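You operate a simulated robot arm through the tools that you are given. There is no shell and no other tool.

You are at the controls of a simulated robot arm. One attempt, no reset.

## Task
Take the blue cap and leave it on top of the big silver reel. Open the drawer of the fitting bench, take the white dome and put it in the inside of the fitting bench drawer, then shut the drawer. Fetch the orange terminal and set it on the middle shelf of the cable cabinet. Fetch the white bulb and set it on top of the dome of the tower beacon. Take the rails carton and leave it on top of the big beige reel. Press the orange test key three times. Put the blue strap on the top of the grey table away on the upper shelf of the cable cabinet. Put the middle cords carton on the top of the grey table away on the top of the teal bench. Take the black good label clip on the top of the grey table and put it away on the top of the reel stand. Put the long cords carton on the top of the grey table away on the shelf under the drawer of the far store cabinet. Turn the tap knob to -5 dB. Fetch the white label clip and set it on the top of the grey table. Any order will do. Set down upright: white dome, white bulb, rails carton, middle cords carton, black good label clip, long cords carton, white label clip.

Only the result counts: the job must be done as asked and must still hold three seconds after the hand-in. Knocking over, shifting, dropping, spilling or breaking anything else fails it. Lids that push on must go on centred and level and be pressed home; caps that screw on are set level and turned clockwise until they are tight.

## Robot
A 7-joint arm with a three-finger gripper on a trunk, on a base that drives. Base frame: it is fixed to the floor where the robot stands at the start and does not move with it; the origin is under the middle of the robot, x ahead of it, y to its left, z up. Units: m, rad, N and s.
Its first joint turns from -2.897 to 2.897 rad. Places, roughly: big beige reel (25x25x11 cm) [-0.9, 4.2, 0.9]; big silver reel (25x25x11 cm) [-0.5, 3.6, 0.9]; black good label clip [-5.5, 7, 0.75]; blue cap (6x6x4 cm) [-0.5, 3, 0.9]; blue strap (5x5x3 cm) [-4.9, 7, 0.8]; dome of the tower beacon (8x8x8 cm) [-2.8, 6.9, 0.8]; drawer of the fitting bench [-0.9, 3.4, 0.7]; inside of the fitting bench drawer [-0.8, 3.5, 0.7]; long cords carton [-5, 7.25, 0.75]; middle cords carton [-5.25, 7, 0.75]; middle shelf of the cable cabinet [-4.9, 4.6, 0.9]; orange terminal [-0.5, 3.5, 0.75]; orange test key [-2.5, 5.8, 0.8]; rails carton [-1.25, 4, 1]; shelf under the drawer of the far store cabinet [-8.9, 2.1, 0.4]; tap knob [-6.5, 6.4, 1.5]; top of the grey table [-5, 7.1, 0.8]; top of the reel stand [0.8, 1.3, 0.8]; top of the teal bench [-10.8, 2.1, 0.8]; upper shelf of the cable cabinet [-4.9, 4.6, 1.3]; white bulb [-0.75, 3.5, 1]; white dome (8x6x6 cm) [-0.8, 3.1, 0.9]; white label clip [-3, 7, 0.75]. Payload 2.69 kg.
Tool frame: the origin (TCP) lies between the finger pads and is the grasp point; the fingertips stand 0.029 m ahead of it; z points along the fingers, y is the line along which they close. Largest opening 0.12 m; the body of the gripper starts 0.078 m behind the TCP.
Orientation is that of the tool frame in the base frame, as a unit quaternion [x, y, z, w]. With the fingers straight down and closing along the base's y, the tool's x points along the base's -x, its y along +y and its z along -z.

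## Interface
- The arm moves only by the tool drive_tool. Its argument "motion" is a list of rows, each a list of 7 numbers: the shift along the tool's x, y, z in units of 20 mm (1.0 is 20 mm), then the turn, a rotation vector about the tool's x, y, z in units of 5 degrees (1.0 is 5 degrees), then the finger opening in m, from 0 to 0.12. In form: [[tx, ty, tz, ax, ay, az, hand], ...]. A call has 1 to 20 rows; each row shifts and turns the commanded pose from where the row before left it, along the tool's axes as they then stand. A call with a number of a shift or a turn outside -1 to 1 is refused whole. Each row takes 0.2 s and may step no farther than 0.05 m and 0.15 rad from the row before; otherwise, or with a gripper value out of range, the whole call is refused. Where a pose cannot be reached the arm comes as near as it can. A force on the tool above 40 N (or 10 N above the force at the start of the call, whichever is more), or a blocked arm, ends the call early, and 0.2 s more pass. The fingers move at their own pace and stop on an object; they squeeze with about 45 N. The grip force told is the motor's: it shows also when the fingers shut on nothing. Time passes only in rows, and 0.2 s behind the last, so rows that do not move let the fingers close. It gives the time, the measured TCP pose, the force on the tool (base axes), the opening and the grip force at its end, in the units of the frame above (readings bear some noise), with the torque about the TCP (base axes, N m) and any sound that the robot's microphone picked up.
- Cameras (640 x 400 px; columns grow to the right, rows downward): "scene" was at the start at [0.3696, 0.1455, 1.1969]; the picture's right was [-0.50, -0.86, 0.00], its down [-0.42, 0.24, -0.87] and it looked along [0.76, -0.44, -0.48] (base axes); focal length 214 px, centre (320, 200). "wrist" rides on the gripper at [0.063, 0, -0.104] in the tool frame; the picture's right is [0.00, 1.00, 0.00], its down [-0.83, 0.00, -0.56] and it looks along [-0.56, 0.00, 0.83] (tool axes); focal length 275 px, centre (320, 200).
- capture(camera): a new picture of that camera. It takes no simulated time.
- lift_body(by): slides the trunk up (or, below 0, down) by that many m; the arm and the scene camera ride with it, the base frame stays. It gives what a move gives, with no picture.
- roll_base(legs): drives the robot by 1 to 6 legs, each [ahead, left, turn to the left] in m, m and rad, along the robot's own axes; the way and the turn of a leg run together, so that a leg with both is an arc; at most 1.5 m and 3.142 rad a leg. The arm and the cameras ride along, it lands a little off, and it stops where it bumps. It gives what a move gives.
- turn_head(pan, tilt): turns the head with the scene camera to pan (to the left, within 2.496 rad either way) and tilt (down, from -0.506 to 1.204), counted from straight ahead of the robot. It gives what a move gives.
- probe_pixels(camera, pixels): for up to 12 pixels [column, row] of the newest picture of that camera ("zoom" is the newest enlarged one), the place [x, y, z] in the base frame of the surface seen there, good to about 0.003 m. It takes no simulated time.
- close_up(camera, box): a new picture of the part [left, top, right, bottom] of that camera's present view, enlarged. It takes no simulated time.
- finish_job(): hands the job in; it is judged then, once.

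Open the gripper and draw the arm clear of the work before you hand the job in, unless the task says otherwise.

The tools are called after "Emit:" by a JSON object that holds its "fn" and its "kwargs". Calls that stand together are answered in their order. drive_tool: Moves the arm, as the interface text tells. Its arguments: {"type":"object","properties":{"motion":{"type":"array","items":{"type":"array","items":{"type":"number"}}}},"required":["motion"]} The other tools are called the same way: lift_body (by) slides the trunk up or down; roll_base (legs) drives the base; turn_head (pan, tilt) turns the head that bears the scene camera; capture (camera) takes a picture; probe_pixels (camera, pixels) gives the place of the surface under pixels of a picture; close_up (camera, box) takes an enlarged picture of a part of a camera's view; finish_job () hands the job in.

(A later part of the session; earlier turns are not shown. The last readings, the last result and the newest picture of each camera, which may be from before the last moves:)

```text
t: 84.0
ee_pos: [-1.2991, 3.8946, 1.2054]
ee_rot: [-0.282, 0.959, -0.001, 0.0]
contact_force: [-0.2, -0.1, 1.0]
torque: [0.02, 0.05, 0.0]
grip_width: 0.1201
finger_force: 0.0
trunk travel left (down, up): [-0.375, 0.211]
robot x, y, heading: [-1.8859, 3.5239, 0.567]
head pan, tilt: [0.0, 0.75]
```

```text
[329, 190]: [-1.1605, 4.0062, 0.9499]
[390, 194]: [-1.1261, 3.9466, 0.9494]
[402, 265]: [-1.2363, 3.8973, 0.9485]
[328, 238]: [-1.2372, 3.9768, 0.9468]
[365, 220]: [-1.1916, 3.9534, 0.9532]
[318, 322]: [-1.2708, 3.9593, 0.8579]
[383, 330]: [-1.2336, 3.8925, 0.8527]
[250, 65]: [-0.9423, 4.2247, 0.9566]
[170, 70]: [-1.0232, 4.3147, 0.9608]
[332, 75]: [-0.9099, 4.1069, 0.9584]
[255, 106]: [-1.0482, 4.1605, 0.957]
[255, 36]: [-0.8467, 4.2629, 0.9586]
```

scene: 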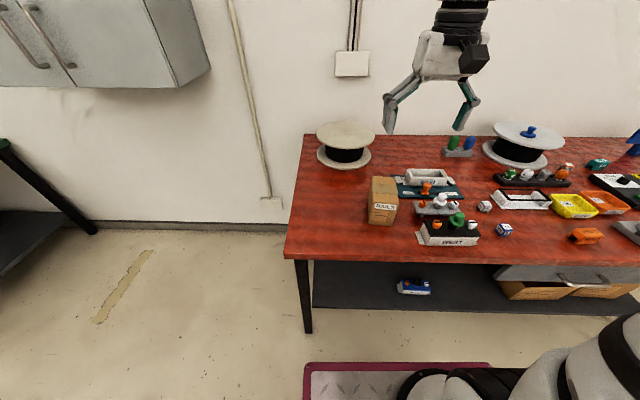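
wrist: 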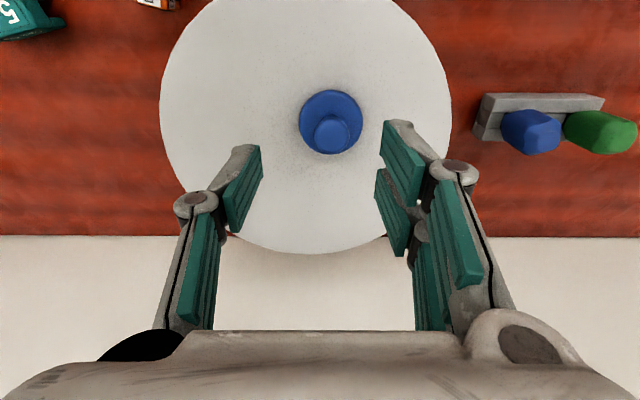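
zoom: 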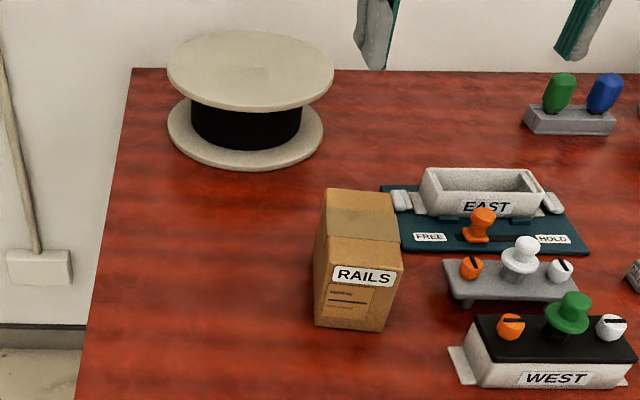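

Carton ≈7.5 cm wide × 12 cm deep × 10 cm tall, centre ≈(-1.198,3.953). I'll hover above it and look with the wrist camera to refine its yaw.

Emit:
{"fn": "drive_tool", "kwargs": {"motion": [[-0.83, -0.04, 0.8, 0, 0, 0, 0.12], [-0.83, -0.04, 0.8, 0, 0, 0, 0.12], [-0.83, -0.04, 0.8, 0, 0, 0, 0.12], [-0.83, -0.04, 0.8, 0, 0, 0, 0.12], [-0.83, -0.04, 0.8, 0, 0, 0, 0.12], [-0.83, -0.04, 0.8, 0, 0, 0, 0.12], [-0.83, -0.04, 0.8, 0, 0, 0, 0.12]]}}

Emit:
{"fn": "capture", "kwargs": {"camera": "wrist"}}

```text
t: 85.6
ee_pos: [-1.1968, 3.9511, 1.0944]
ee_rot: [-0.281, 0.96, 0.0, 0.0]
contact_force: [0.0, -0.1, 0.3]
torque: [0.03, -0.03, -0.01]
grip_width: 0.1199
finger_force: 0.0
trunk travel left (down, up): [-0.375, 0.211]
robot x, y, heading: [-1.8839, 3.5226, 0.572]
head pan, tilt: [0.0, 0.75]
```

```text
taken
```

wrist: 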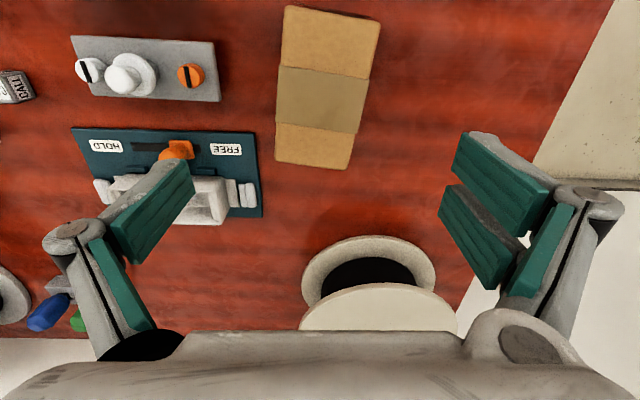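

The carton's top is clear here; I'll probe its four corners for exact centre and yaw.

Emit:
{"fn": "probe_pixels", "kwargs": {"camera": "wrist", "pixels": [[287, 10], [376, 27], [347, 166], [278, 155], [324, 95], [278, 100], [362, 100], [100, 60], [330, 240], [308, 320], [440, 310], [380, 290]]}}

```text
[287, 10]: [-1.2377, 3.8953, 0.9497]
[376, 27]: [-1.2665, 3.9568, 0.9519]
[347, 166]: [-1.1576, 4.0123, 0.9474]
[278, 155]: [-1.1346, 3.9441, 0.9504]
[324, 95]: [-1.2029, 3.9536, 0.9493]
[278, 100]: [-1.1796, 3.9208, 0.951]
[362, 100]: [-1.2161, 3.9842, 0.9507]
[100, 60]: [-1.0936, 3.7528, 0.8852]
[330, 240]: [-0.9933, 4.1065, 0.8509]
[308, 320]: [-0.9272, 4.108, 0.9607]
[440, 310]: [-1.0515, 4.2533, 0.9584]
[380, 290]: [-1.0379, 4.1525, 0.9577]
```

Carton yaw ≈0.44 rad, centre (-1.199,3.952). I'll turn the tool ~7° clockwise to match and go down astride it, then close.

Emit:
{"fn": "drive_tool", "kwargs": {"motion": [[0, 0, 0, 0, 0, 1, 0.12], [0, 0.05, 0, 0, 0, 0.43, 0.12], [0, 0, 1, 0, 0, 0, 0.12], [0, 0, 1, 0, 0, 0, 0.12], [0, 0, 1, 0, 0, 0, 0.12], [0, 0, 1, 0, 0, 0, 0.12], [0, 0, 1, 0, 0, 0, 0.12], [0, 0, 1, 0, 0, 0, 0.12], [0, 0, 1, 0, 0, 0, 0.12], [0, 0, 1, 0, 0, 0, 0.12], [0, 0, 1, 0, 0, 0, 0.12], [0, 0, 0.2, 0, 0, 0, 0.12], [0, 0, 0, 0, 0, 0, 0.0], [0, 0, 0, 0, 0, 0, 0.0], [0, 0, 0, 0, 0, 0, 0.0]]}}

Emit:
{"fn": "capture", "kwargs": {"camera": "wrist"}}

```text
t: 88.8
ee_pos: [-1.2001, 3.9528, 0.909]
ee_rot: [-0.221, 0.975, 0.0, 0.001]
contact_force: [2.1, -1.3, 6.3]
torque: [0.15, 0.16, -0.11]
grip_width: 0.0745
finger_force: 45.5
trunk travel left (down, up): [-0.375, 0.211]
robot x, y, heading: [-1.8813, 3.5233, 0.567]
head pan, tilt: [0.0, 0.75]
```

```text
taken
```

wrist: 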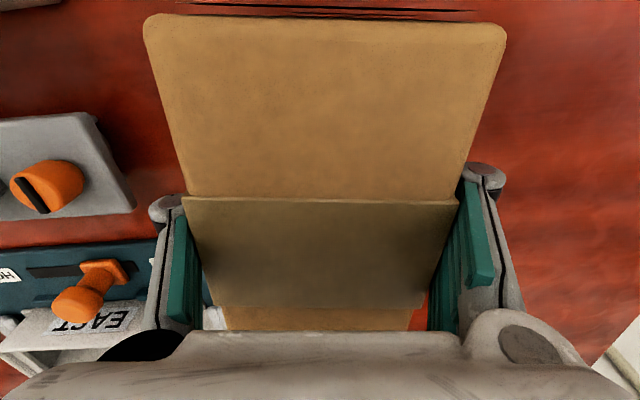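

Carton gripped at 74.5 mm. I'll lift it well clear (bottom above 1.04), then roll the base closer to the bench.

Emit:
{"fn": "drive_tool", "kwargs": {"motion": [[0, 0, -1, 0, 0, 0, 0.0], [0, 0, -1, 0, 0, 0, 0.0], [0, 0, -1, 0, 0, 0, 0.0], [0, 0, -1, 0, 0, 0, 0.0], [0, 0, -1, 0, 0, 0, 0.0], [0, 0, -1, 0, 0, 0, 0.0], [0, 0, -1, 0, 0, 0, 0.0], [0, 0, -1, 0, 0, 0, 0.0], [0, 0, -1, 0, 0, 0, 0.0], [0, 0, -0.8, 0, 0, 0, 0.0]]}}

Emit:
{"fn": "roll_base", "kwargs": {"legs": [[0.16, 0.02, -0.026]]}}

Emit:
{"fn": "capture", "kwargs": {"camera": "wrist"}}

Emit:
{"fn": "capture", "kwargs": {"camera": "scene"}}

```text
t: 91.0
ee_pos: [-1.1965, 3.9521, 1.105]
ee_rot: [-0.222, 0.975, 0.0, 0.0]
contact_force: [0.0, 0.2, -3.2]
torque: [-0.01, 0.04, 0.0]
grip_width: 0.0747
finger_force: 45.3
trunk travel left (down, up): [-0.375, 0.211]
robot x, y, heading: [-1.8844, 3.5238, 0.571]
head pan, tilt: [0.0, 0.75]
```

```text
t: 92.4
ee_pos: [-1.0664, 4.0341, 1.1056]
ee_rot: [-0.209, 0.978, 0.0, 0.0]
contact_force: [0.4, 0.2, -1.8]
torque: [0.02, -0.01, -0.03]
grip_width: 0.0746
finger_force: 45.3
trunk travel left (down, up): [-0.375, 0.211]
robot x, y, heading: [-1.762, 3.6243, 0.548]
head pan, tilt: [0.0, 0.75]
```

```text
taken
```

wrist: 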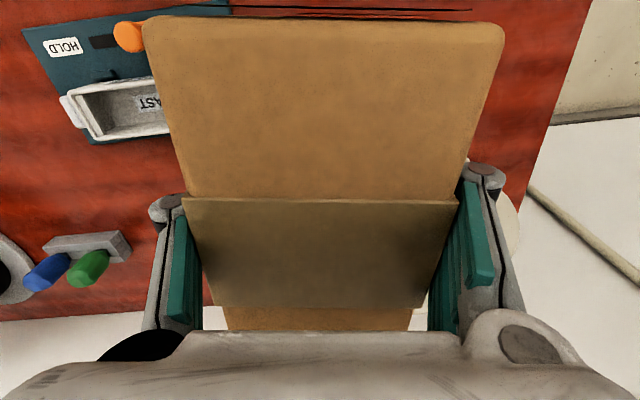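

```text
taken
```

scene: 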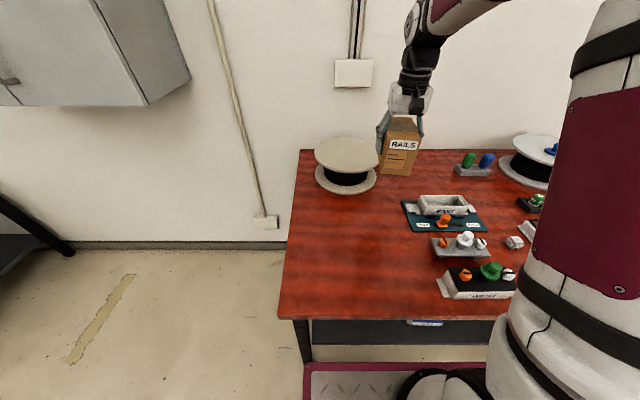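

The carton hangs near the beige reel. I'll probe the reel's rim in this view for its exact centre.

Emit:
{"fn": "probe_pixels", "kwargs": {"camera": "scene", "pixels": [[317, 152], [376, 155], [346, 171], [346, 140], [322, 163], [368, 165], [346, 155]]}}

```text
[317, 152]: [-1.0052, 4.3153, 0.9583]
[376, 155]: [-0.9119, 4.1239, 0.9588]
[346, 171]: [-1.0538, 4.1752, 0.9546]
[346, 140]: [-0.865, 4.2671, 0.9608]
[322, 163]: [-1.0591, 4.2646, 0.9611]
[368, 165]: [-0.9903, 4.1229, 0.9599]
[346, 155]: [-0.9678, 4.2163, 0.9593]
```

Reel centre ≈(-0.958,4.219). I'll move the carton over it, easing down to z≈1.065.

Emit:
{"fn": "drive_tool", "kwargs": {"motion": [[-0.826, 0.605, 0.2, 0, 0, 0, 0.0], [-0.826, 0.605, 0.2, 0, 0, 0, 0.0], [-0.826, 0.605, 0.2, 0, 0, 0, 0.0], [-0.826, 0.605, 0.2, 0, 0, 0, 0.0], [-0.826, 0.605, 0.2, 0, 0, 0, 0.0], [-0.826, 0.605, 0.2, 0, 0, 0, 0.0], [-0.826, 0.605, 0.2, 0, 0, 0, 0.0], [-0.826, 0.605, 0.2, 0, 0, 0, 0.0], [-0.826, 0.605, 0.2, 0, 0, 0, 0.0], [-0.826, 0.605, 0.2, 0, 0, 0, 0.0]]}}

Emit:
{"fn": "close_up", "kwargs": {"camera": "scene", "box": [280, 90, 440, 210]}}

```text
t: 94.6
ee_pos: [-0.966, 4.2156, 1.065]
ee_rot: [-0.21, 0.978, -0.001, -0.001]
contact_force: [-0.8, 0.2, -2.2]
torque: [0.04, -0.01, -0.01]
grip_width: 0.0745
finger_force: 45.3
trunk travel left (down, up): [-0.375, 0.211]
robot x, y, heading: [-1.7654, 3.6211, 0.547]
head pan, tilt: [0.0, 0.75]
```

```text
3.33 times, centred on (360, 150) of scene
```

zoom: 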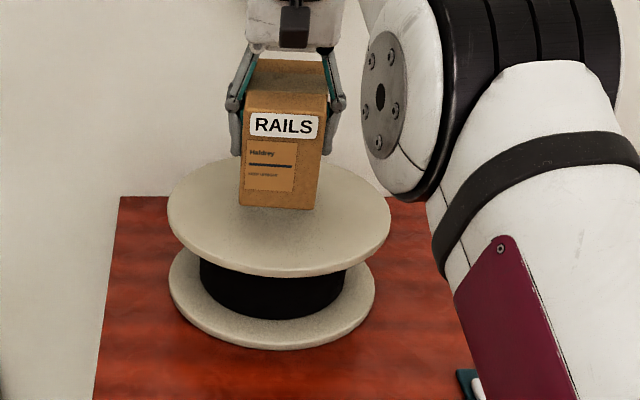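

The carton hovers over the reel's middle. Lowering until touch in shrinking steps.

Emit:
{"fn": "drive_tool", "kwargs": {"motion": [[0, 0, 0.8, 0, 0, 0, 0.0], [0, 0, 0.8, 0, 0, 0, 0.0], [0, 0, 0.5, 0, 0, 0, 0.0], [0, 0, 0.1, 0, 0, 0, 0.0], [0, 0, 0.1, 0, 0, 0, 0.0], [0, 0, 0.1, 0, 0, 0, 0.0]]}}

```text
t: 96.0
ee_pos: [-0.9659, 4.2132, 1.0185]
ee_rot: [-0.21, 0.978, 0.002, 0.001]
contact_force: [-0.6, 2.1, 10.4]
torque: [-0.52, 0.69, -0.15]
grip_width: 0.0747
finger_force: 45.6
trunk travel left (down, up): [-0.375, 0.211]
robot x, y, heading: [-1.7624, 3.6228, 0.547]
head pan, tilt: [0.0, 0.75]
```

Touching with ~10 N. I'll open the fingers and rise straight up.

Emit:
{"fn": "drive_tool", "kwargs": {"motion": [[0, 0, 0, 0, 0, 0, 0.09], [0, 0, 0, 0, 0, 0, 0.12], [0, 0, 0, 0, 0, 0, 0.12], [0, 0, -1, 0, 0, 0, 0.12], [0, 0, -1, 0, 0, 0, 0.12], [0, 0, -1, 0, 0, 0, 0.12], [0, 0, -1, 0, 0, 0, 0.12], [0, 0, -1, 0, 0, 0, 0.12], [0.5, 0, -1, 0, 0, 0, 0.12], [1, 0, -1, 0, 0, 0, 0.12], [1, 0, -1, 0, 0, 0, 0.12], [1, 0, -1, 0, 0, 0, 0.12], [1, 0, -1, 0, 0, 0, 0.12], [1, 0, -1, 0, 0, 0, 0.12], [1, 0, 0, 0, 0, 0, 0.12], [1, 0, 0, 0, 0, 0, 0.12], [1, 0, 0, 0, 0, 0, 0.12], [1, 0, 0, 0, 0, 0, 0.12], [1, 0, 0, 0, 0, 0, 0.12], [1, 0, 0, 0, 0, 0, 0.12]]}}

Emit:
{"fn": "capture", "kwargs": {"camera": "scene"}}

```text
t: 100.2
ee_pos: [-1.1853, 4.1133, 1.2351]
ee_rot: [-0.209, 0.978, 0.0, -0.001]
contact_force: [-0.2, -0.3, -0.6]
torque: [-0.03, 0.0, 0.0]
grip_width: 0.1201
finger_force: 0.1
out of reach, approached as far as the arm can: row 8
trunk travel left (down, up): [-0.375, 0.211]
robot x, y, heading: [-1.7618, 3.6213, 0.546]
head pan, tilt: [0.0, 0.75]
```

```text
taken
```

scene: 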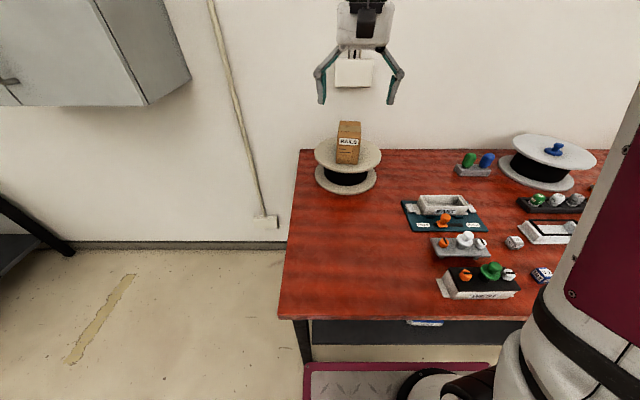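

The rails carton stands on the beige reel and the cap on the silver reel. Next the drawer: I'll back off ~0.5 m and move right to stand in front of the drawer handle.

Emit:
{"fn": "roll_base", "kwargs": {"legs": [[-0.5, 0, 0], [0, -0.61, 0]]}}

Emit:
{"fn": "turn_head", "kwargs": {"pan": -0.1, "tilt": 0.7}}

Emit:
{"fn": "capture", "kwargs": {"camera": "scene"}}

```text
t: 106.2
ee_pos: [-1.3011, 3.3216, 1.2363]
ee_rot: [-0.206, 0.979, -0.001, 0.0]
contact_force: [0.6, 0.3, 0.3]
torque: [0.01, -0.02, 0.0]
grip_width: 0.1201
finger_force: 0.1
trunk travel left (down, up): [-0.375, 0.211]
robot x, y, heading: [-1.8819, 2.8363, 0.54]
head pan, tilt: [0.0, 0.75]
```

```text
t: 106.9
ee_pos: [-1.3008, 3.3233, 1.2353]
ee_rot: [-0.206, 0.978, 0.0, 0.0]
contact_force: [0.4, -0.7, 0.6]
torque: [-0.02, 0.0, -0.02]
grip_width: 0.1199
finger_force: 0.1
trunk travel left (down, up): [-0.375, 0.211]
robot x, y, heading: [-1.8822, 2.8373, 0.541]
head pan, tilt: [-0.099, 0.7]
```

```text
taken
```

scene: 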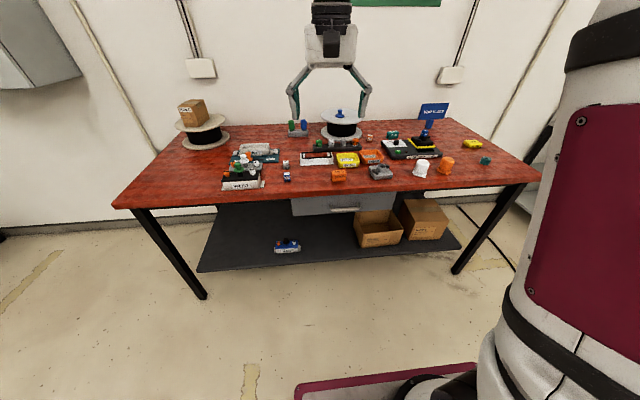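

Robot stands at u=3.40 in front of the handle. I'll turn the tool 90° about its axis so the fingers close in the vertical plane, keeping it in free space.

Emit:
{"fn": "drive_tool", "kwargs": {"motion": [[0, 0, 0, 0, 0, -0.972, 0.08], [0, 0, 0, 0, 0, -0.972, 0.08], [0, 0, 0, 0, 0, -0.972, 0.08], [0, 0, 0, 0, 0, -0.972, 0.08], [0, 0, 0, 0, 0, -0.972, 0.08], [0, 0, 0, 0, 0, -0.972, 0.08], [0, 0, 0, 0, 0, -0.972, 0.08], [0, 0, 0, 0, 0, -0.972, 0.08], [0, 0, 0, 0, 0, -0.972, 0.08], [0, 0, 0, 0, 0, -0.972, 0.08], [0, 0, 0, 0, 0, -0.972, 0.08], [0, 0, 0, 0, 0, -0.972, 0.08], [0, 0, 0, 0, 0, -0.972, 0.08], [0, 0, 0, 0, 0, -0.972, 0.08], [0, 0, 0, 0, 0, -0.972, 0.08], [0, 0, 0, 0, 0, -0.972, 0.08], [0, 0, 0, 0, 0, -0.972, 0.08], [0, 0, 0, 0, 0, -0.972, 0.08], [0, 0, 0, 0, 0, -0.972, 0.08], [0, 0, 0, 0, 0, -0.972, 0.08]]}}

Emit:
{"fn": "drive_tool", "kwargs": {"motion": [[0, 0, 0, 1, 0, 0, 0.08], [0, 0, 0, 1, 0, 0, 0.08], [0, 0, 0, 1, 0, 0, 0.08], [0, 0, 0, 1, 0, 0, 0.08], [0, 0, 0, 1, 0, 0, 0.08], [0, 0, 0, 1, 0, 0, 0.08], [0, 0, 0, 1, 0, 0, 0.08], [0, 0, 0, 1, 0, 0, 0.08], [0, 0, 0, 1, 0, 0, 0.08], [0, 0, 0, 1, 0, 0, 0.08], [0, 0, 0, 1, 0, 0, 0.08], [0, 0, 0, 1, 0, 0, 0.08]]}}

```text
t: 111.1
ee_pos: [-1.3009, 3.3222, 1.235]
ee_rot: [0.87, -0.492, 0.0, 0.0]
contact_force: [-0.5, -0.6, -0.1]
torque: [-0.02, -0.04, 0.01]
grip_width: 0.0802
finger_force: 0.1
trunk travel left (down, up): [-0.375, 0.211]
robot x, y, heading: [-1.8805, 2.8371, 0.539]
head pan, tilt: [-0.099, 0.7]
```

```text
t: 113.7
ee_pos: [-1.2997, 3.3206, 1.2367]
ee_rot: [0.754, -0.427, 0.247, -0.434]
contact_force: [0.5, -0.9, -0.2]
torque: [0.07, 0.04, 0.02]
grip_width: 0.0802
finger_force: 0.1
trunk travel left (down, up): [-0.375, 0.211]
robot x, y, heading: [-1.8796, 2.8371, 0.54]
head pan, tilt: [-0.099, 0.7]
```

The 30°-down tilt works. Now I'll lower the trunk so the tool and head come down level with the drawer.

Emit:
{"fn": "lift_body", "kwargs": {"by": -0.37}}

Emit:
{"fn": "turn_head", "kwargs": {"pan": -0.1, "tilt": 0.4}}

Emit:
{"fn": "capture", "kwargs": {"camera": "scene"}}

Emit:
{"fn": "capture", "kwargs": {"camera": "wrist"}}

```text
t: 117.3
ee_pos: [-1.3005, 3.3218, 0.866]
ee_rot: [0.754, -0.426, 0.246, -0.435]
contact_force: [-0.9, -0.3, 0.7]
torque: [-0.01, 0.0, 0.02]
grip_width: 0.08
finger_force: 0.0
trunk travel left (down, up): [-0.005, 0.581]
robot x, y, heading: [-1.8824, 2.8375, 0.544]
head pan, tilt: [-0.099, 0.7]
```

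```text
t: 118.1
ee_pos: [-1.3, 3.3222, 0.8673]
ee_rot: [0.754, -0.426, 0.246, -0.436]
contact_force: [0.4, 0.1, -0.1]
torque: [0.01, 0.04, 0.02]
grip_width: 0.0802
finger_force: 0.0
trunk travel left (down, up): [-0.005, 0.581]
robot x, y, heading: [-1.8774, 2.8391, 0.541]
head pan, tilt: [-0.099, 0.4]
```

```text
taken
```

scene: 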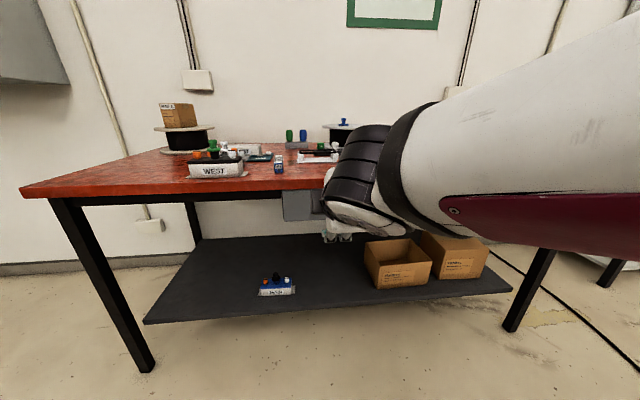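

```text
taken
```

wrist: 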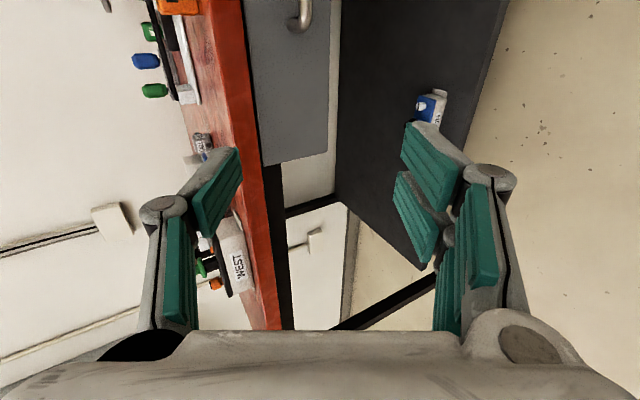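

The wrist view (rotated: up is image-left) shows the handle end at (303,15), so the tool must go right ~0.115 m. I'll shift and look again.

Emit:
{"fn": "drive_tool", "kwargs": {"motion": [[1, 0, 0, 0, 0, 0, 0.08], [1, 0, 0, 0, 0, 0, 0.08], [1, 0, 0, 0, 0, 0, 0.08], [1, 0, 0, 0, 0, 0, 0.08], [1, 0, 0, 0, 0, 0, 0.08], [0.75, 0, 0, 0, 0, 0, 0.08]]}}

Emit:
{"fn": "capture", "kwargs": {"camera": "wrist"}}

```text
t: 119.5
ee_pos: [-1.2401, 3.2235, 0.8674]
ee_rot: [0.754, -0.427, 0.247, -0.434]
contact_force: [0.2, -0.3, 1.0]
torque: [-0.03, 0.01, 0.0]
grip_width: 0.0798
finger_force: 0.1
trunk travel left (down, up): [-0.005, 0.581]
robot x, y, heading: [-1.8807, 2.8367, 0.541]
head pan, tilt: [-0.099, 0.4]
```

```text
taken
```

wrist: 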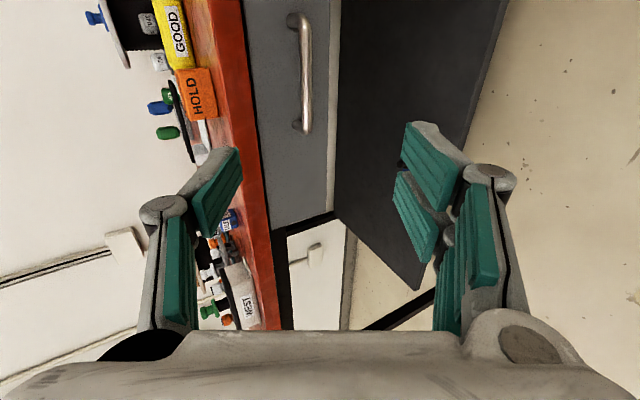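

The handle bar is visible from (300,18) to (305,130). I'll probe the bar, the drawer face and the bench edge.

Emit:
{"fn": "probe_pixels", "kwargs": {"camera": "wrist", "pixels": [[308, 30], [308, 50], [307, 75], [306, 100], [304, 120], [275, 60], [275, 120], [245, 60], [252, 120], [320, 60], [300, 18], [302, 132]]}}

```text
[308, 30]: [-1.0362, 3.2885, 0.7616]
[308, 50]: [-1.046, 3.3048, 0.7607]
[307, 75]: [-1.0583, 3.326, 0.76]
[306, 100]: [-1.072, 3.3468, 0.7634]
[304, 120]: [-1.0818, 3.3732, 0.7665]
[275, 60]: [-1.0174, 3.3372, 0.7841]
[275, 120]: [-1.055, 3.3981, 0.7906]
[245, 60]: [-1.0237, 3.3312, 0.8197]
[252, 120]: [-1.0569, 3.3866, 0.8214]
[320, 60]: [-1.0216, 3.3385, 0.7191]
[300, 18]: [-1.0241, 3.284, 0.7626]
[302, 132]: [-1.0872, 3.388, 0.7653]
```

Bar centre ≈ v 0.811, z 0.760, u 3.40. I'll line up and go in along the tool axis most of the way with a 4 cm opening, then check.

Emit:
{"fn": "drive_tool", "kwargs": {"motion": [[0, -0.69, 0, 0, 0, 0, 0.04], [0, 0, 1, 0, 0, 0, 0.04], [0, 0, 1, 0, 0, 0, 0.04], [0, 0, 1, 0, 0, 0, 0.04], [0, 0, 1, 0, 0, 0, 0.04], [0, 0, 1, 0, 0, 0, 0.04], [0, 0, 1, 0, 0, 0, 0.04], [0, 0, 1, 0, 0, 0, 0.04], [0, 0, 1, 0, 0, 0, 0.04]]}}

Emit:
{"fn": "capture", "kwargs": {"camera": "wrist"}}

```text
t: 121.5
ee_pos: [-1.1165, 3.3007, 0.8006]
ee_rot: [0.754, -0.426, 0.247, -0.435]
contact_force: [-0.4, 0.4, -0.2]
torque: [0.01, 0.0, -0.06]
grip_width: 0.0398
finger_force: 0.0
trunk travel left (down, up): [-0.005, 0.581]
robot x, y, heading: [-1.8787, 2.8371, 0.541]
head pan, tilt: [-0.099, 0.4]
```

```text
taken
```

wrist: 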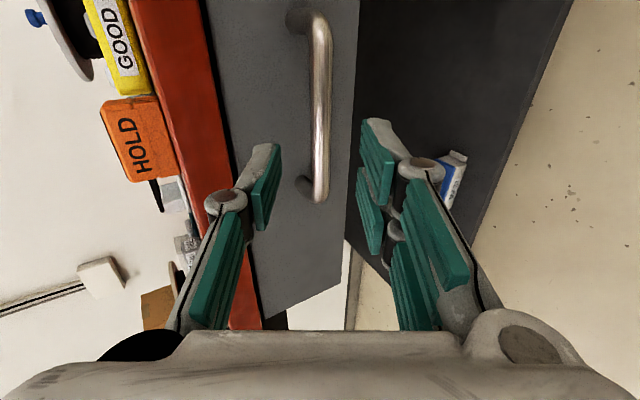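

The bar sits at column 320, centred between the fingers. I'll go in the remaining 6.7 cm and close.

Emit:
{"fn": "drive_tool", "kwargs": {"motion": [[0, 0, 1, 0, 0, 0, 0.04], [0, 0, 1, 0, 0, 0, 0.04], [0, 0, 1, 0, 0, 0, 0.04], [0, 0, 0.36, 0, 0, 0, 0.04], [0, 0, 0, 0, 0, 0, 0.0], [0, 0, 0, 0, 0, 0, 0.0]]}}

Emit:
{"fn": "capture", "kwargs": {"camera": "wrist"}}

```text
t: 122.9
ee_pos: [-1.0662, 3.3303, 0.7653]
ee_rot: [0.754, -0.426, 0.247, -0.436]
contact_force: [-0.1, 3.5, 6.8]
torque: [-0.16, -0.24, -0.3]
grip_width: 0.0132
finger_force: 39.3
trunk travel left (down, up): [-0.005, 0.581]
robot x, y, heading: [-1.884, 2.8352, 0.54]
head pan, tilt: [-0.099, 0.4]
```

```text
taken
```

wrist: 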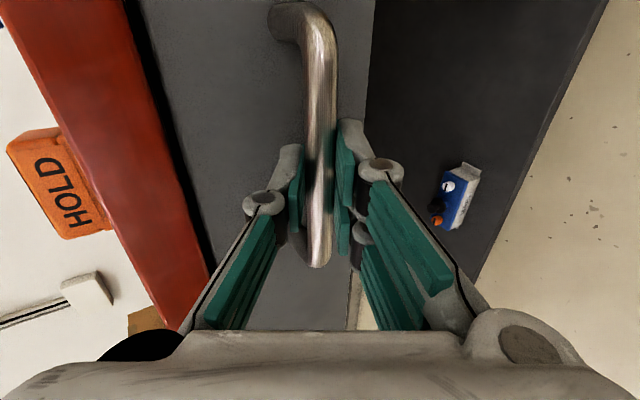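

Gripped the bar (13 mm). I'll pull straight back 10 cm with the arm and check the force.

Emit:
{"fn": "drive_tool", "kwargs": {"motion": [[0, 0.25, -0.433, 0, 0, 0, 0.0], [0, 0.25, -0.433, 0, 0, 0, 0.0], [0, 0.25, -0.433, 0, 0, 0, 0.0], [0, 0.25, -0.433, 0, 0, 0, 0.0], [0, 0.25, -0.433, 0, 0, 0, 0.0], [0, 0.25, -0.433, 0, 0, 0, 0.0], [0, 0.25, -0.433, 0, 0, 0, 0.0], [0, 0.25, -0.433, 0, 0, 0, 0.0], [0, 0.25, -0.433, 0, 0, 0, 0.0], [0, 0.25, -0.433, 0, 0, 0, 0.0]]}}

Emit:
{"fn": "capture", "kwargs": {"camera": "wrist"}}

```text
t: 125.1
ee_pos: [-1.1514, 3.2779, 0.766]
ee_rot: [0.754, -0.426, 0.246, -0.435]
contact_force: [-11.5, 18.4, 13.2]
torque: [0.02, -0.13, 0.15]
grip_width: 0.0131
finger_force: 39.5
trunk travel left (down, up): [-0.005, 0.581]
robot x, y, heading: [-1.8781, 2.8401, 0.541]
head pan, tilt: [-0.099, 0.4]
```

```text
taken
```

wrist: 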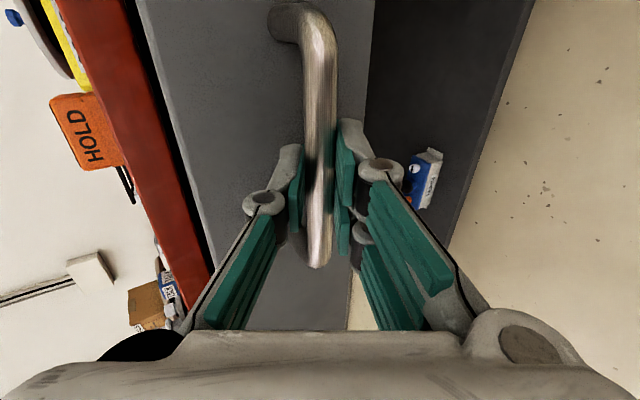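

The drawer slides (moved 10 cm). There is ~20 N sideways force to the left, so I'll pull on with a slight leftward correction.

Emit:
{"fn": "drive_tool", "kwargs": {"motion": [[-0.05, 0.25, -0.433, 0, 0, 0, 0.0], [-0.05, 0.25, -0.433, 0, 0, 0, 0.0], [-0.02, 0.25, -0.433, 0, 0, 0, 0.0], [-0.02, 0.25, -0.433, 0, 0, 0, 0.0], [-0.02, 0.25, -0.433, 0, 0, 0, 0.0], [-0.02, 0.25, -0.433, 0, 0, 0, 0.0]]}}

```text
t: 126.5
ee_pos: [-1.2009, 3.25, 0.7657]
ee_rot: [0.755, -0.431, 0.244, -0.429]
contact_force: [9.1, -16.0, -16.0]
torque: [-0.94, -0.42, -0.47]
grip_width: 0.013
finger_force: 39.5
out of reach, approached as far as the arm can: row 6
trunk travel left (down, up): [-0.005, 0.581]
robot x, y, heading: [-1.8801, 2.8365, 0.544]
head pan, tilt: [-0.099, 0.4]
```

Arm near its limit with the drawer ~16 cm out. I'll pull the last 5 cm by rolling the base back.

Emit:
{"fn": "roll_base", "kwargs": {"legs": [[-0.05, 0, 0]]}}

Emit:
{"fn": "capture", "kwargs": {"camera": "wrist"}}

Emit:
{"fn": "capture", "kwargs": {"camera": "scene"}}

```text
t: 127.4
ee_pos: [-1.2293, 3.2319, 0.7648]
ee_rot: [0.756, -0.431, 0.245, -0.428]
contact_force: [1.3, -1.1, 0.1]
torque: [-0.3, -0.16, 0.26]
grip_width: 0.0129
finger_force: 39.6
trunk travel left (down, up): [-0.005, 0.581]
robot x, y, heading: [-1.9077, 2.8229, 0.542]
head pan, tilt: [-0.099, 0.4]
stopped in leg 1: the force on the tool passed its limit at 41 N (the readings are from after the stop); the commanded pose is now the measured one
```

```text
taken
```

wrist: 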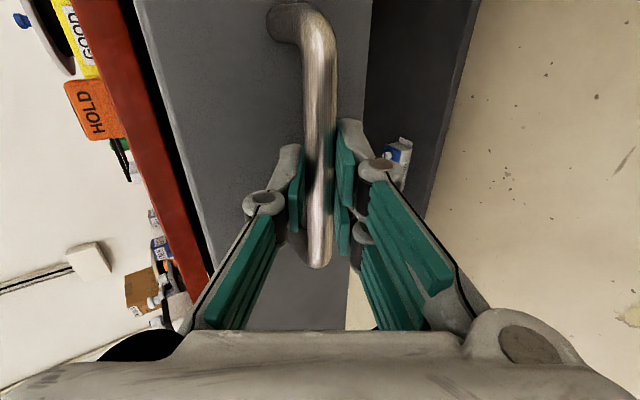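

```text
taken
```

scene: 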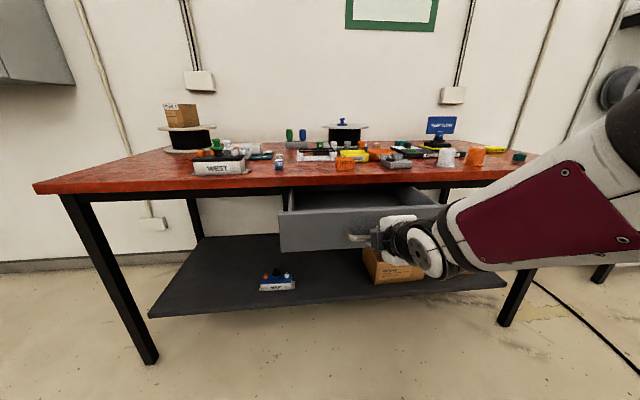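

The drawer is out ~19 cm. I'll open the fingers and back off along the tool axis.

Emit:
{"fn": "drive_tool", "kwargs": {"motion": [[0, 0, 0, 0, 0, 0, 0.04], [0, 0, 0, 0, 0, 0, 0.04], [0, 0, -0.5, 0, 0, 0, 0.04], [0, 0, -1, 0, 0, 0, 0.04], [0, 0, -1, 0, 0, 0, 0.04], [0, 0, -1, 0, 0, 0, 0.04]]}}

```text
t: 128.8
ee_pos: [-1.2711, 3.2093, 0.8152]
ee_rot: [0.756, -0.431, 0.244, -0.429]
contact_force: [0.1, -0.5, -0.4]
torque: [0.01, -0.04, 0.04]
grip_width: 0.04
finger_force: 0.0
out of reach, approached as far as the arm can: row 3, 4, 5, 6
trunk travel left (down, up): [-0.005, 0.581]
robot x, y, heading: [-1.9091, 2.8196, 0.54]
head pan, tilt: [-0.099, 0.4]
```

Clear of the handle. I'll roll back a little for safety, raise the trunk, and look.

Emit:
{"fn": "roll_base", "kwargs": {"legs": [[-0.06, 0, 0]]}}

Emit:
{"fn": "lift_body", "kwargs": {"by": 0.35}}

Emit:
{"fn": "turn_head", "kwargs": {"pan": -0.1, "tilt": 0.7}}

Emit:
{"fn": "capture", "kwargs": {"camera": "scene"}}

```text
t: 129.8
ee_pos: [-1.323, 3.1767, 0.8134]
ee_rot: [0.755, -0.432, 0.245, -0.428]
contact_force: [0.4, 0.0, -0.5]
torque: [0.03, -0.05, -0.01]
grip_width: 0.04
finger_force: 0.0
trunk travel left (down, up): [-0.005, 0.581]
robot x, y, heading: [-1.962, 2.7881, 0.533]
head pan, tilt: [-0.099, 0.4]
```

```text
t: 133.2
ee_pos: [-1.3229, 3.1775, 1.1657]
ee_rot: [0.755, -0.433, 0.245, -0.428]
contact_force: [-0.5, -0.1, 0.9]
torque: [0.0, -0.01, -0.02]
grip_width: 0.0401
finger_force: 0.0
trunk travel left (down, up): [-0.355, 0.231]
robot x, y, heading: [-1.9618, 2.7869, 0.533]
head pan, tilt: [-0.099, 0.4]
```

```text
t: 134.0
ee_pos: [-1.3232, 3.1779, 1.164]
ee_rot: [0.756, -0.432, 0.245, -0.427]
contact_force: [-0.1, -0.4, -1.0]
torque: [0.01, 0.02, -0.03]
grip_width: 0.04
finger_force: 0.0
trunk travel left (down, up): [-0.355, 0.231]
robot x, y, heading: [-1.9578, 2.7842, 0.531]
head pan, tilt: [-0.099, 0.7]
```

```text
taken
```

scene: 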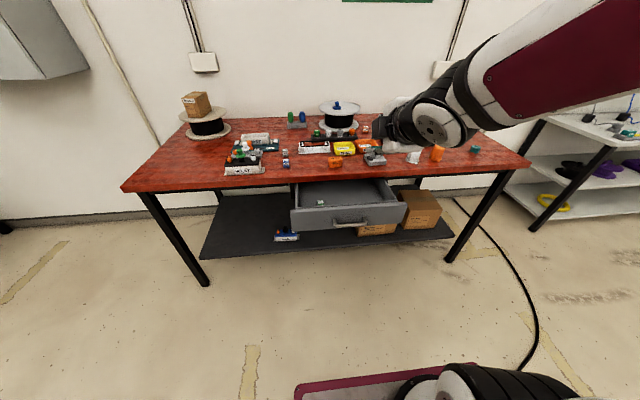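

The drawer is open; there is a small item inside at (320,203). I'll zoom and probe the drawer.

Emit:
{"fn": "close_up", "kwargs": {"camera": "scene", "box": [270, 150, 430, 250]}}

Emit:
{"fn": "probe_pixels", "kwargs": {"camera": "scene", "pixels": [[293, 211], [404, 205], [320, 203], [350, 195], [380, 195], [350, 185], [350, 222], [345, 205], [310, 207], [395, 203], [330, 221], [370, 219]]}}

```text
4.00 times, centred on (350, 200) of scene
```

zoom: 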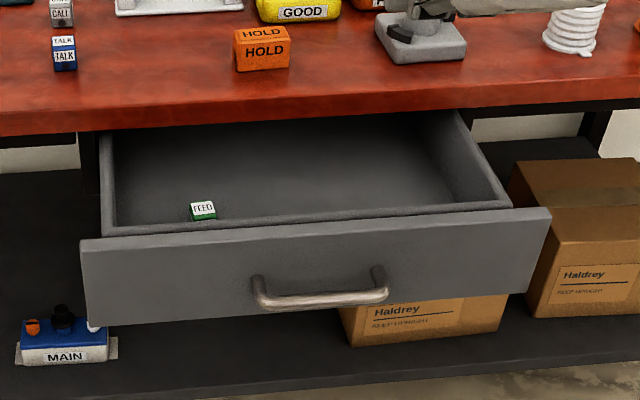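

```text
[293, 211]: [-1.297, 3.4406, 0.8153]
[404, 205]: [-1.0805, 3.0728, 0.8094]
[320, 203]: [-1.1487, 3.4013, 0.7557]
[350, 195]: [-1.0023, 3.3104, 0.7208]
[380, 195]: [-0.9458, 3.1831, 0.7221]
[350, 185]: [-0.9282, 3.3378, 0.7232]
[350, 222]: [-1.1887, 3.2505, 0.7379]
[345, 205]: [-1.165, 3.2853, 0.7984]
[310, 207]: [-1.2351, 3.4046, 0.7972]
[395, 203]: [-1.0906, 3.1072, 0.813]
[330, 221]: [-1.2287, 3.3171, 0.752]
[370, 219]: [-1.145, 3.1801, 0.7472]
```

The drawer holds a small green FEED terminal on its left; floor z≈0.721, so I'll put the dome right of it. First I'll bring the tool back to pointing straight down, in free space.

Emit:
{"fn": "drive_tool", "kwargs": {"motion": [[0, 0, -0.5, -1, 0, 0, 0.08], [0, 0, -0.5, -1, 0, 0, 0.08], [0, 0, 0, -1, 0, 0, 0.08], [0, 0, 0, -1, 0, 0, 0.08], [0, 0, 0, -1, 0, 0, 0.08], [0, 0, 0, -1, 0, 0, 0.08], [0, 0, 0, -1, 0, 0, 0.08], [0, 0, 0, -1, 0, 0, 0.08], [0, 0, 0, -1, 0, 0, 0.08], [0, 0, 0, -1, 0, 0, 0.08], [0, 0, 0, -1, 0, 0, 0.08], [0, 0, 0, -1, 0, 0, 0.08]]}}

Emit:
{"fn": "drive_tool", "kwargs": {"motion": [[0, 0, 0, 0, 0, 0.9, 0.12], [0, 0, 0, 0, 0, 0.9, 0.12], [0, 0, 0, 0, 0, 0.9, 0.12], [0, 0, 0, 0, 0, 0.9, 0.12], [0, 0, 0, 0, 0, 0.9, 0.12], [0, 0, 0, 0, 0, 0.9, 0.12], [0, 0, 0, 0, 0, 0.9, 0.12], [0, 0, 0, 0, 0, 0.9, 0.12], [0, 0, 0, 0, 0, 0.9, 0.12], [0, 0, 0, 0, 0, 0.9, 0.12], [0, 0, 0, 0, 0, 0.9, 0.12], [0, 0, 0, 0, 0, 0.9, 0.12], [0, 0, 0, 0, 0, 0.9, 0.12], [0, 0, 0, 0, 0, 0.9, 0.12], [0, 0, 0, 0, 0, 0.9, 0.12], [0, 0, 0, 0, 0, 0.9, 0.12], [0, 0, 0, 0, 0, 0.9, 0.12], [0, 0, 0, 0, 0, 0.9, 0.12], [0, 0, 0, 0, 0, 0.9, 0.12], [0, 0, 0, 0, 0, 0.9, 0.12]]}}

```text
t: 136.6
ee_pos: [-1.3383, 3.1701, 1.1764]
ee_rot: [0.868, -0.496, -0.005, 0.009]
contact_force: [-0.3, 0.6, -0.5]
torque: [0.01, -0.03, 0.0]
grip_width: 0.0801
finger_force: 0.1
trunk travel left (down, up): [-0.355, 0.231]
robot x, y, heading: [-1.9582, 2.7852, 0.535]
head pan, tilt: [-0.099, 0.7]
```

```text
t: 140.8
ee_pos: [-1.3383, 3.1686, 1.1765]
ee_rot: [-0.262, 0.965, -0.002, -0.008]
contact_force: [0.2, 0.2, 0.1]
torque: [0.01, -0.02, -0.01]
grip_width: 0.12
finger_force: 0.2
trunk travel left (down, up): [-0.355, 0.231]
robot x, y, heading: [-1.9573, 2.7849, 0.538]
head pan, tilt: [-0.099, 0.7]
```

Tool is down (within 1°). I'll correct the small tilt and drive forward-right to a spot from which both the dome and the drawer are in reach.

Emit:
{"fn": "drive_tool", "kwargs": {"motion": [[0, 0, 0, 0, -0.19, 0, 0.12]]}}

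Emit:
{"fn": "roll_base", "kwargs": {"legs": [[0.263, -0.175, 0.004]]}}

Emit:
{"fn": "capture", "kwargs": {"camera": "wrist"}}

```text
t: 141.2
ee_pos: [-1.3374, 3.1695, 1.1765]
ee_rot: [-0.263, 0.965, 0.001, 0.001]
contact_force: [0.1, -0.4, -0.2]
torque: [-0.02, 0.02, 0.0]
grip_width: 0.12
finger_force: 0.1
trunk travel left (down, up): [-0.355, 0.231]
robot x, y, heading: [-1.9617, 2.7873, 0.531]
head pan, tilt: [-0.099, 0.7]
```

```text
t: 143.3
ee_pos: [-1.0256, 3.1462, 1.1765]
ee_rot: [-0.262, 0.965, 0.0, -0.001]
contact_force: [-0.5, -1.0, -0.9]
torque: [0.0, 0.0, 0.01]
grip_width: 0.12
finger_force: 0.1
trunk travel left (down, up): [-0.355, 0.231]
robot x, y, heading: [-1.6493, 2.7676, 0.542]
head pan, tilt: [-0.099, 0.7]
```

```text
taken
```

wrist: 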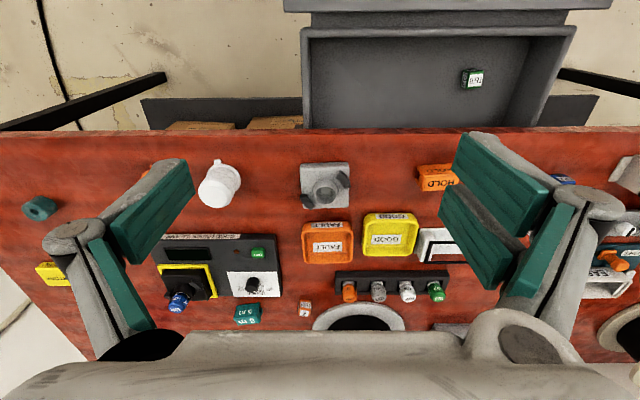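

The wrist view shows the white dome at (220,183) and the open drawer at the top. I'll probe both.

Emit:
{"fn": "probe_pixels", "kwargs": {"camera": "wrist", "pixels": [[214, 193], [204, 188], [229, 195], [220, 178], [227, 163], [200, 205], [430, 70], [400, 90], [472, 78], [330, 70], [310, 70], [545, 60]]}}

Emit:
{"fn": "close_up", "kwargs": {"camera": "wrist", "box": [150, 140, 280, 221]}}

```text
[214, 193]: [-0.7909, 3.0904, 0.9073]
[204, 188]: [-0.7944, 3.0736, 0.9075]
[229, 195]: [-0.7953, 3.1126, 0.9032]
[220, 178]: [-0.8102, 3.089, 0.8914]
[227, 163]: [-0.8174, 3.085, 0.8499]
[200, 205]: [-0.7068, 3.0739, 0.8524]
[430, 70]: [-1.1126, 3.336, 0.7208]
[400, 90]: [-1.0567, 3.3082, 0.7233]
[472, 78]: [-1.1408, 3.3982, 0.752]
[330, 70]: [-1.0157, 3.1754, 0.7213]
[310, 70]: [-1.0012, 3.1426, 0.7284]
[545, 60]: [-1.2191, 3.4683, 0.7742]
```

```text
4.92 times, centred on (215, 180) of wrist
```

zoom: 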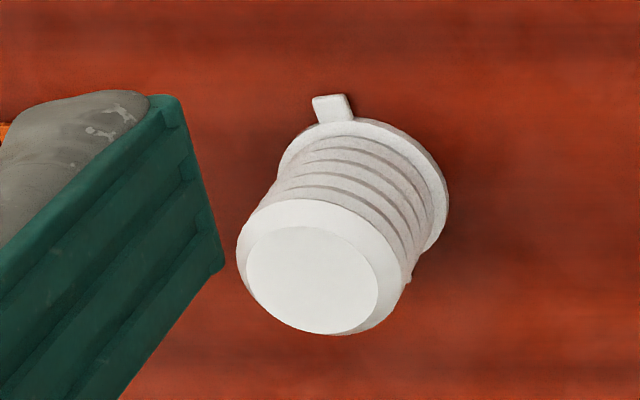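

Dome top centre ≈(-0.788,3.091,0.907). I'll move above it at z≈1.0 with the fingers open and look down.

Emit:
{"fn": "drive_tool", "kwargs": {"motion": [[-0.989, -0.934, 0.98, 0, 0, 0, 0.1], [-0.989, -0.934, 0.98, 0, 0, 0, 0.1], [-0.989, -0.934, 0.98, 0, 0, 0, 0.1], [-0.989, -0.934, 0.98, 0, 0, 0, 0.1], [-0.989, -0.934, 0.98, 0, 0, 0, 0.1], [-0.989, -0.934, 0.98, 0, 0, 0, 0.1], [-0.989, -0.934, 0.98, 0, 0, 0, 0.1], [-0.989, -0.934, 0.98, 0, 0, 0, 0.1], [-0.989, -0.934, 0.98, 0, 0, 0, 0.1]]}}

Emit:
{"fn": "capture", "kwargs": {"camera": "wrist"}}

```text
t: 145.3
ee_pos: [-0.7895, 3.0921, 0.9981]
ee_rot: [-0.263, 0.965, 0.0, 0.001]
contact_force: [0.4, -0.4, 0.8]
torque: [-0.04, -0.03, -0.02]
grip_width: 0.0999
finger_force: 0.0
trunk travel left (down, up): [-0.355, 0.231]
robot x, y, heading: [-1.6479, 2.7659, 0.538]
head pan, tilt: [-0.099, 0.7]
```

```text
taken
```

wrist: 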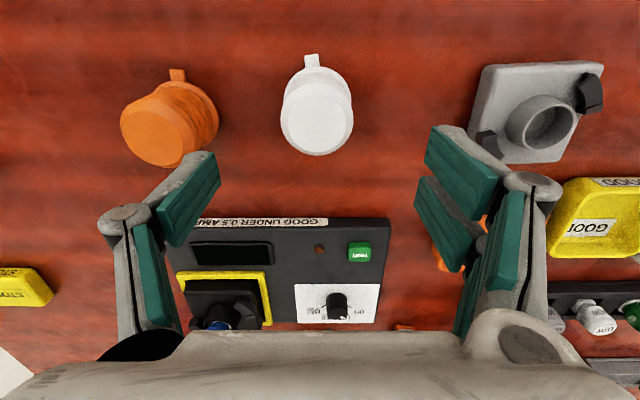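

The dome is centred (col 317). I'll descend to z≈0.889 (tips just above its base flange) and close.

Emit:
{"fn": "drive_tool", "kwargs": {"motion": [[-0.1, -0.08, 1, 0, 0, 0, 0.085], [0, 0, 1, 0, 0, 0, 0.085], [0, 0, 1, 0, 0, 0, 0.085], [0, 0, 1, 0, 0, 0, 0.085], [0, 0, 1, 0, 0, 0, 0.085], [0, 0, 0.45, 0, 0, 0, 0.085], [0, 0, 0, 0, 0, 0, 0.0], [0, 0, 0, 0, 0, 0, 0.0], [0, 0, 0, 0, 0, 0, 0.0]]}}

Emit:
{"fn": "capture", "kwargs": {"camera": "wrist"}}

```text
t: 147.3
ee_pos: [-0.7867, 3.0915, 0.8899]
ee_rot: [-0.261, 0.965, 0.0, -0.001]
contact_force: [0.1, -0.1, 1.6]
torque: [0.08, 0.0, 0.0]
grip_width: 0.0501
finger_force: 45.2
trunk travel left (down, up): [-0.355, 0.231]
robot x, y, heading: [-1.6489, 2.7646, 0.54]
head pan, tilt: [-0.099, 0.7]
```

```text
taken
```

wrist: 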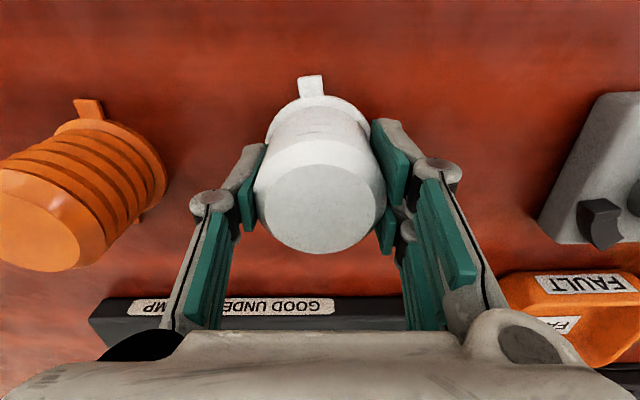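

Dome held (50 mm). I'll lift it to z≈1.06 and carry it over the open drawer, right of the FEED terminal.

Emit:
{"fn": "drive_tool", "kwargs": {"motion": [[0, 0, -1, 0, 0, 0, 0.0], [0, 0, -1, 0, 0, 0, 0.0], [0, 0, -1, 0, 0, 0, 0.0], [0, 0, -1, 0, 0, 0, 0.0], [0, 0, -1, 0, 0, 0, 0.0], [0, 0, -1, 0, 0, 0, 0.0], [0, 0, -1, 0, 0, 0, 0.0], [0, 0, -1, 0, 0, 0, 0.0], [0, 0, -0.5, 0, 0, 0, 0.0]]}}

Emit:
{"fn": "drive_tool", "kwargs": {"motion": [[0.48, 0.944, 0, 0, 0, 0, 0.0], [0.48, 0.944, 0, 0, 0, 0, 0.0], [0.48, 0.944, 0, 0, 0, 0, 0.0], [0.48, 0.944, 0, 0, 0, 0, 0.0], [0.48, 0.944, 0, 0, 0, 0, 0.0], [0.48, 0.944, 0, 0, 0, 0, 0.0], [0.48, 0.944, 0, 0, 0, 0, 0.0], [0.48, 0.944, 0, 0, 0, 0, 0.0], [0.48, 0.944, 0, 0, 0, 0, 0.0], [0.48, 0.944, 0, 0, 0, 0, 0.0], [0.48, 0.944, 0, 0, 0, 0, 0.0], [0.48, 0.944, 0, 0, 0, 0, 0.0], [0.48, 0.944, 0, 0, 0, 0, 0.0], [0.48, 0.944, 0, 0, 0, 0, 0.0], [0.48, 0.944, 0, 0, 0, 0, 0.0], [0.48, 0.944, 0, 0, 0, 0, 0.0]]}}

Emit:
{"fn": "capture", "kwargs": {"camera": "wrist"}}

Emit:
{"fn": "capture", "kwargs": {"camera": "scene"}}

```text
t: 149.3
ee_pos: [-0.7835, 3.0921, 1.0602]
ee_rot: [-0.262, 0.965, 0.0, -0.001]
contact_force: [-0.6, -0.2, -1.5]
torque: [-0.02, 0.0, -0.01]
grip_width: 0.0502
finger_force: 45.5
trunk travel left (down, up): [-0.355, 0.231]
robot x, y, heading: [-1.6502, 2.7653, 0.538]
head pan, tilt: [-0.099, 0.7]
```

```text
t: 152.7
ee_pos: [-1.0714, 3.2748, 1.0618]
ee_rot: [-0.263, 0.965, 0.0, 0.001]
contact_force: [0.0, 0.9, -1.6]
torque: [0.01, 0.04, -0.01]
grip_width: 0.0498
finger_force: 45.1
trunk travel left (down, up): [-0.355, 0.231]
robot x, y, heading: [-1.646, 2.766, 0.533]
head pan, tilt: [-0.099, 0.7]
```

```text
taken
```

wrist: 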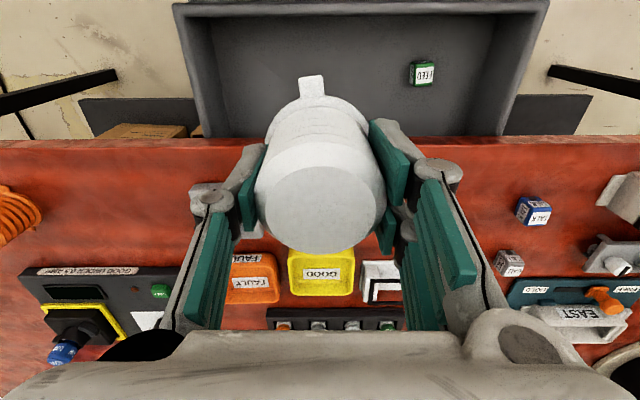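

```text
taken
```

scene: 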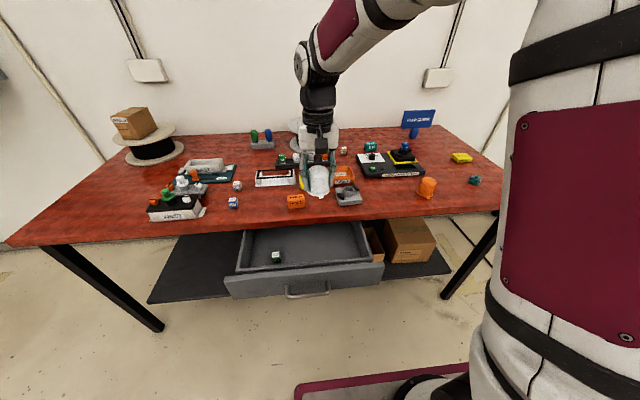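

Before going down I'll verify the opening: probe the bench edge, the drawer's inner front wall and floor in the wrist view.

Emit:
{"fn": "probe_pixels", "kwargs": {"camera": "wrist", "pixels": [[240, 141], [440, 141], [230, 125], [450, 125], [300, 18], [400, 18], [300, 8], [400, 8], [240, 60], [400, 100], [420, 75], [300, 60]]}}

```text
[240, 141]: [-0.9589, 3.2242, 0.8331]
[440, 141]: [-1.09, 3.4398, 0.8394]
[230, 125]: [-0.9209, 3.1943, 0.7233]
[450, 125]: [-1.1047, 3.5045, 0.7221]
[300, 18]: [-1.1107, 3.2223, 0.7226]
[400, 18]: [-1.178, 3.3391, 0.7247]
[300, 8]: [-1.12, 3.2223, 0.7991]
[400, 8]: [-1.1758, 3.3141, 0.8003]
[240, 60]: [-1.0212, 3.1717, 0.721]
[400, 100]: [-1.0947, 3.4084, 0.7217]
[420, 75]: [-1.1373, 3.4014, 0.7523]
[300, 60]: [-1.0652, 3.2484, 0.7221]
```

Opening runs v=0.705…0.838 and the dome centre is at 0.768. Descending to just above the drawer floor.

Emit:
{"fn": "drive_tool", "kwargs": {"motion": [[0, 0, 1, 0, 0, 0, 0.0], [0, 0, 1, 0, 0, 0, 0.0], [0, 0, 1, 0, 0, 0, 0.0], [0, 0, 1, 0, 0, 0, 0.0], [0, 0, 1, 0, 0, 0, 0.0], [0, 0, 1, 0, 0, 0, 0.0], [0, 0, 1, 0, 0, 0, 0.0], [0, 0, 1, 0, 0, 0, 0.0], [0, 0, 1, 0, 0, 0, 0.0], [0, 0, 1, 0, 0, 0, 0.0], [0, 0, 1, 0, 0, 0, 0.0], [0, 0, 1, 0, 0, 0, 0.0], [0, 0, 1, 0, 0, 0, 0.0], [0, 0, 1, 0, 0, 0, 0.0], [0, 0, 0.6, 0, 0, 0, 0.0]]}}

Emit:
{"fn": "capture", "kwargs": {"camera": "wrist"}}

```text
t: 155.9
ee_pos: [-1.0724, 3.2763, 0.7701]
ee_rot: [-0.263, 0.965, 0.0, -0.001]
contact_force: [0.3, 0.5, 0.1]
torque: [-0.01, 0.01, -0.03]
grip_width: 0.0501
finger_force: 44.6
trunk travel left (down, up): [-0.355, 0.231]
robot x, y, heading: [-1.6456, 2.7621, 0.531]
head pan, tilt: [-0.099, 0.7]
```

```text
taken
```

wrist: 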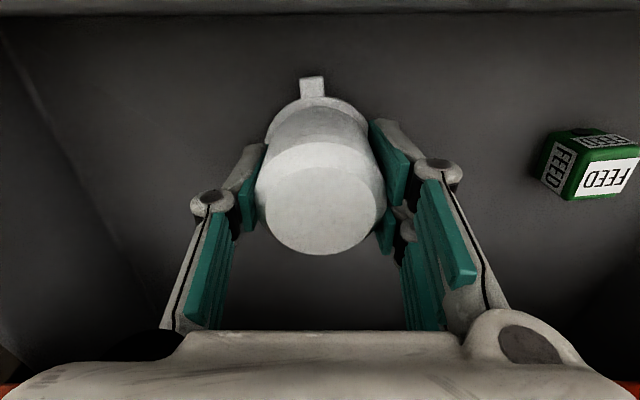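

The dome is inside the drawer, ~9 mm above its floor. I'll lower in fine steps until touch.

Emit:
{"fn": "drive_tool", "kwargs": {"motion": [[0, 0, 0.25, 0, 0, 0, 0.0], [0, 0, 0.1, 0, 0, 0, 0.0], [0, 0, 0.1, 0, 0, 0, 0.0], [0, 0, 0.08, 0, 0, 0, 0.0]]}}

```text
t: 156.9
ee_pos: [-1.0694, 3.2759, 0.7605]
ee_rot: [-0.263, 0.965, 0.001, 0.002]
contact_force: [-2.3, 3.5, 35.0]
torque: [0.92, 0.0, 0.28]
grip_width: 0.0498
finger_force: 45.4
trunk travel left (down, up): [-0.355, 0.231]
robot x, y, heading: [-1.6512, 2.7679, 0.534]
head pan, tilt: [-0.099, 0.7]
```

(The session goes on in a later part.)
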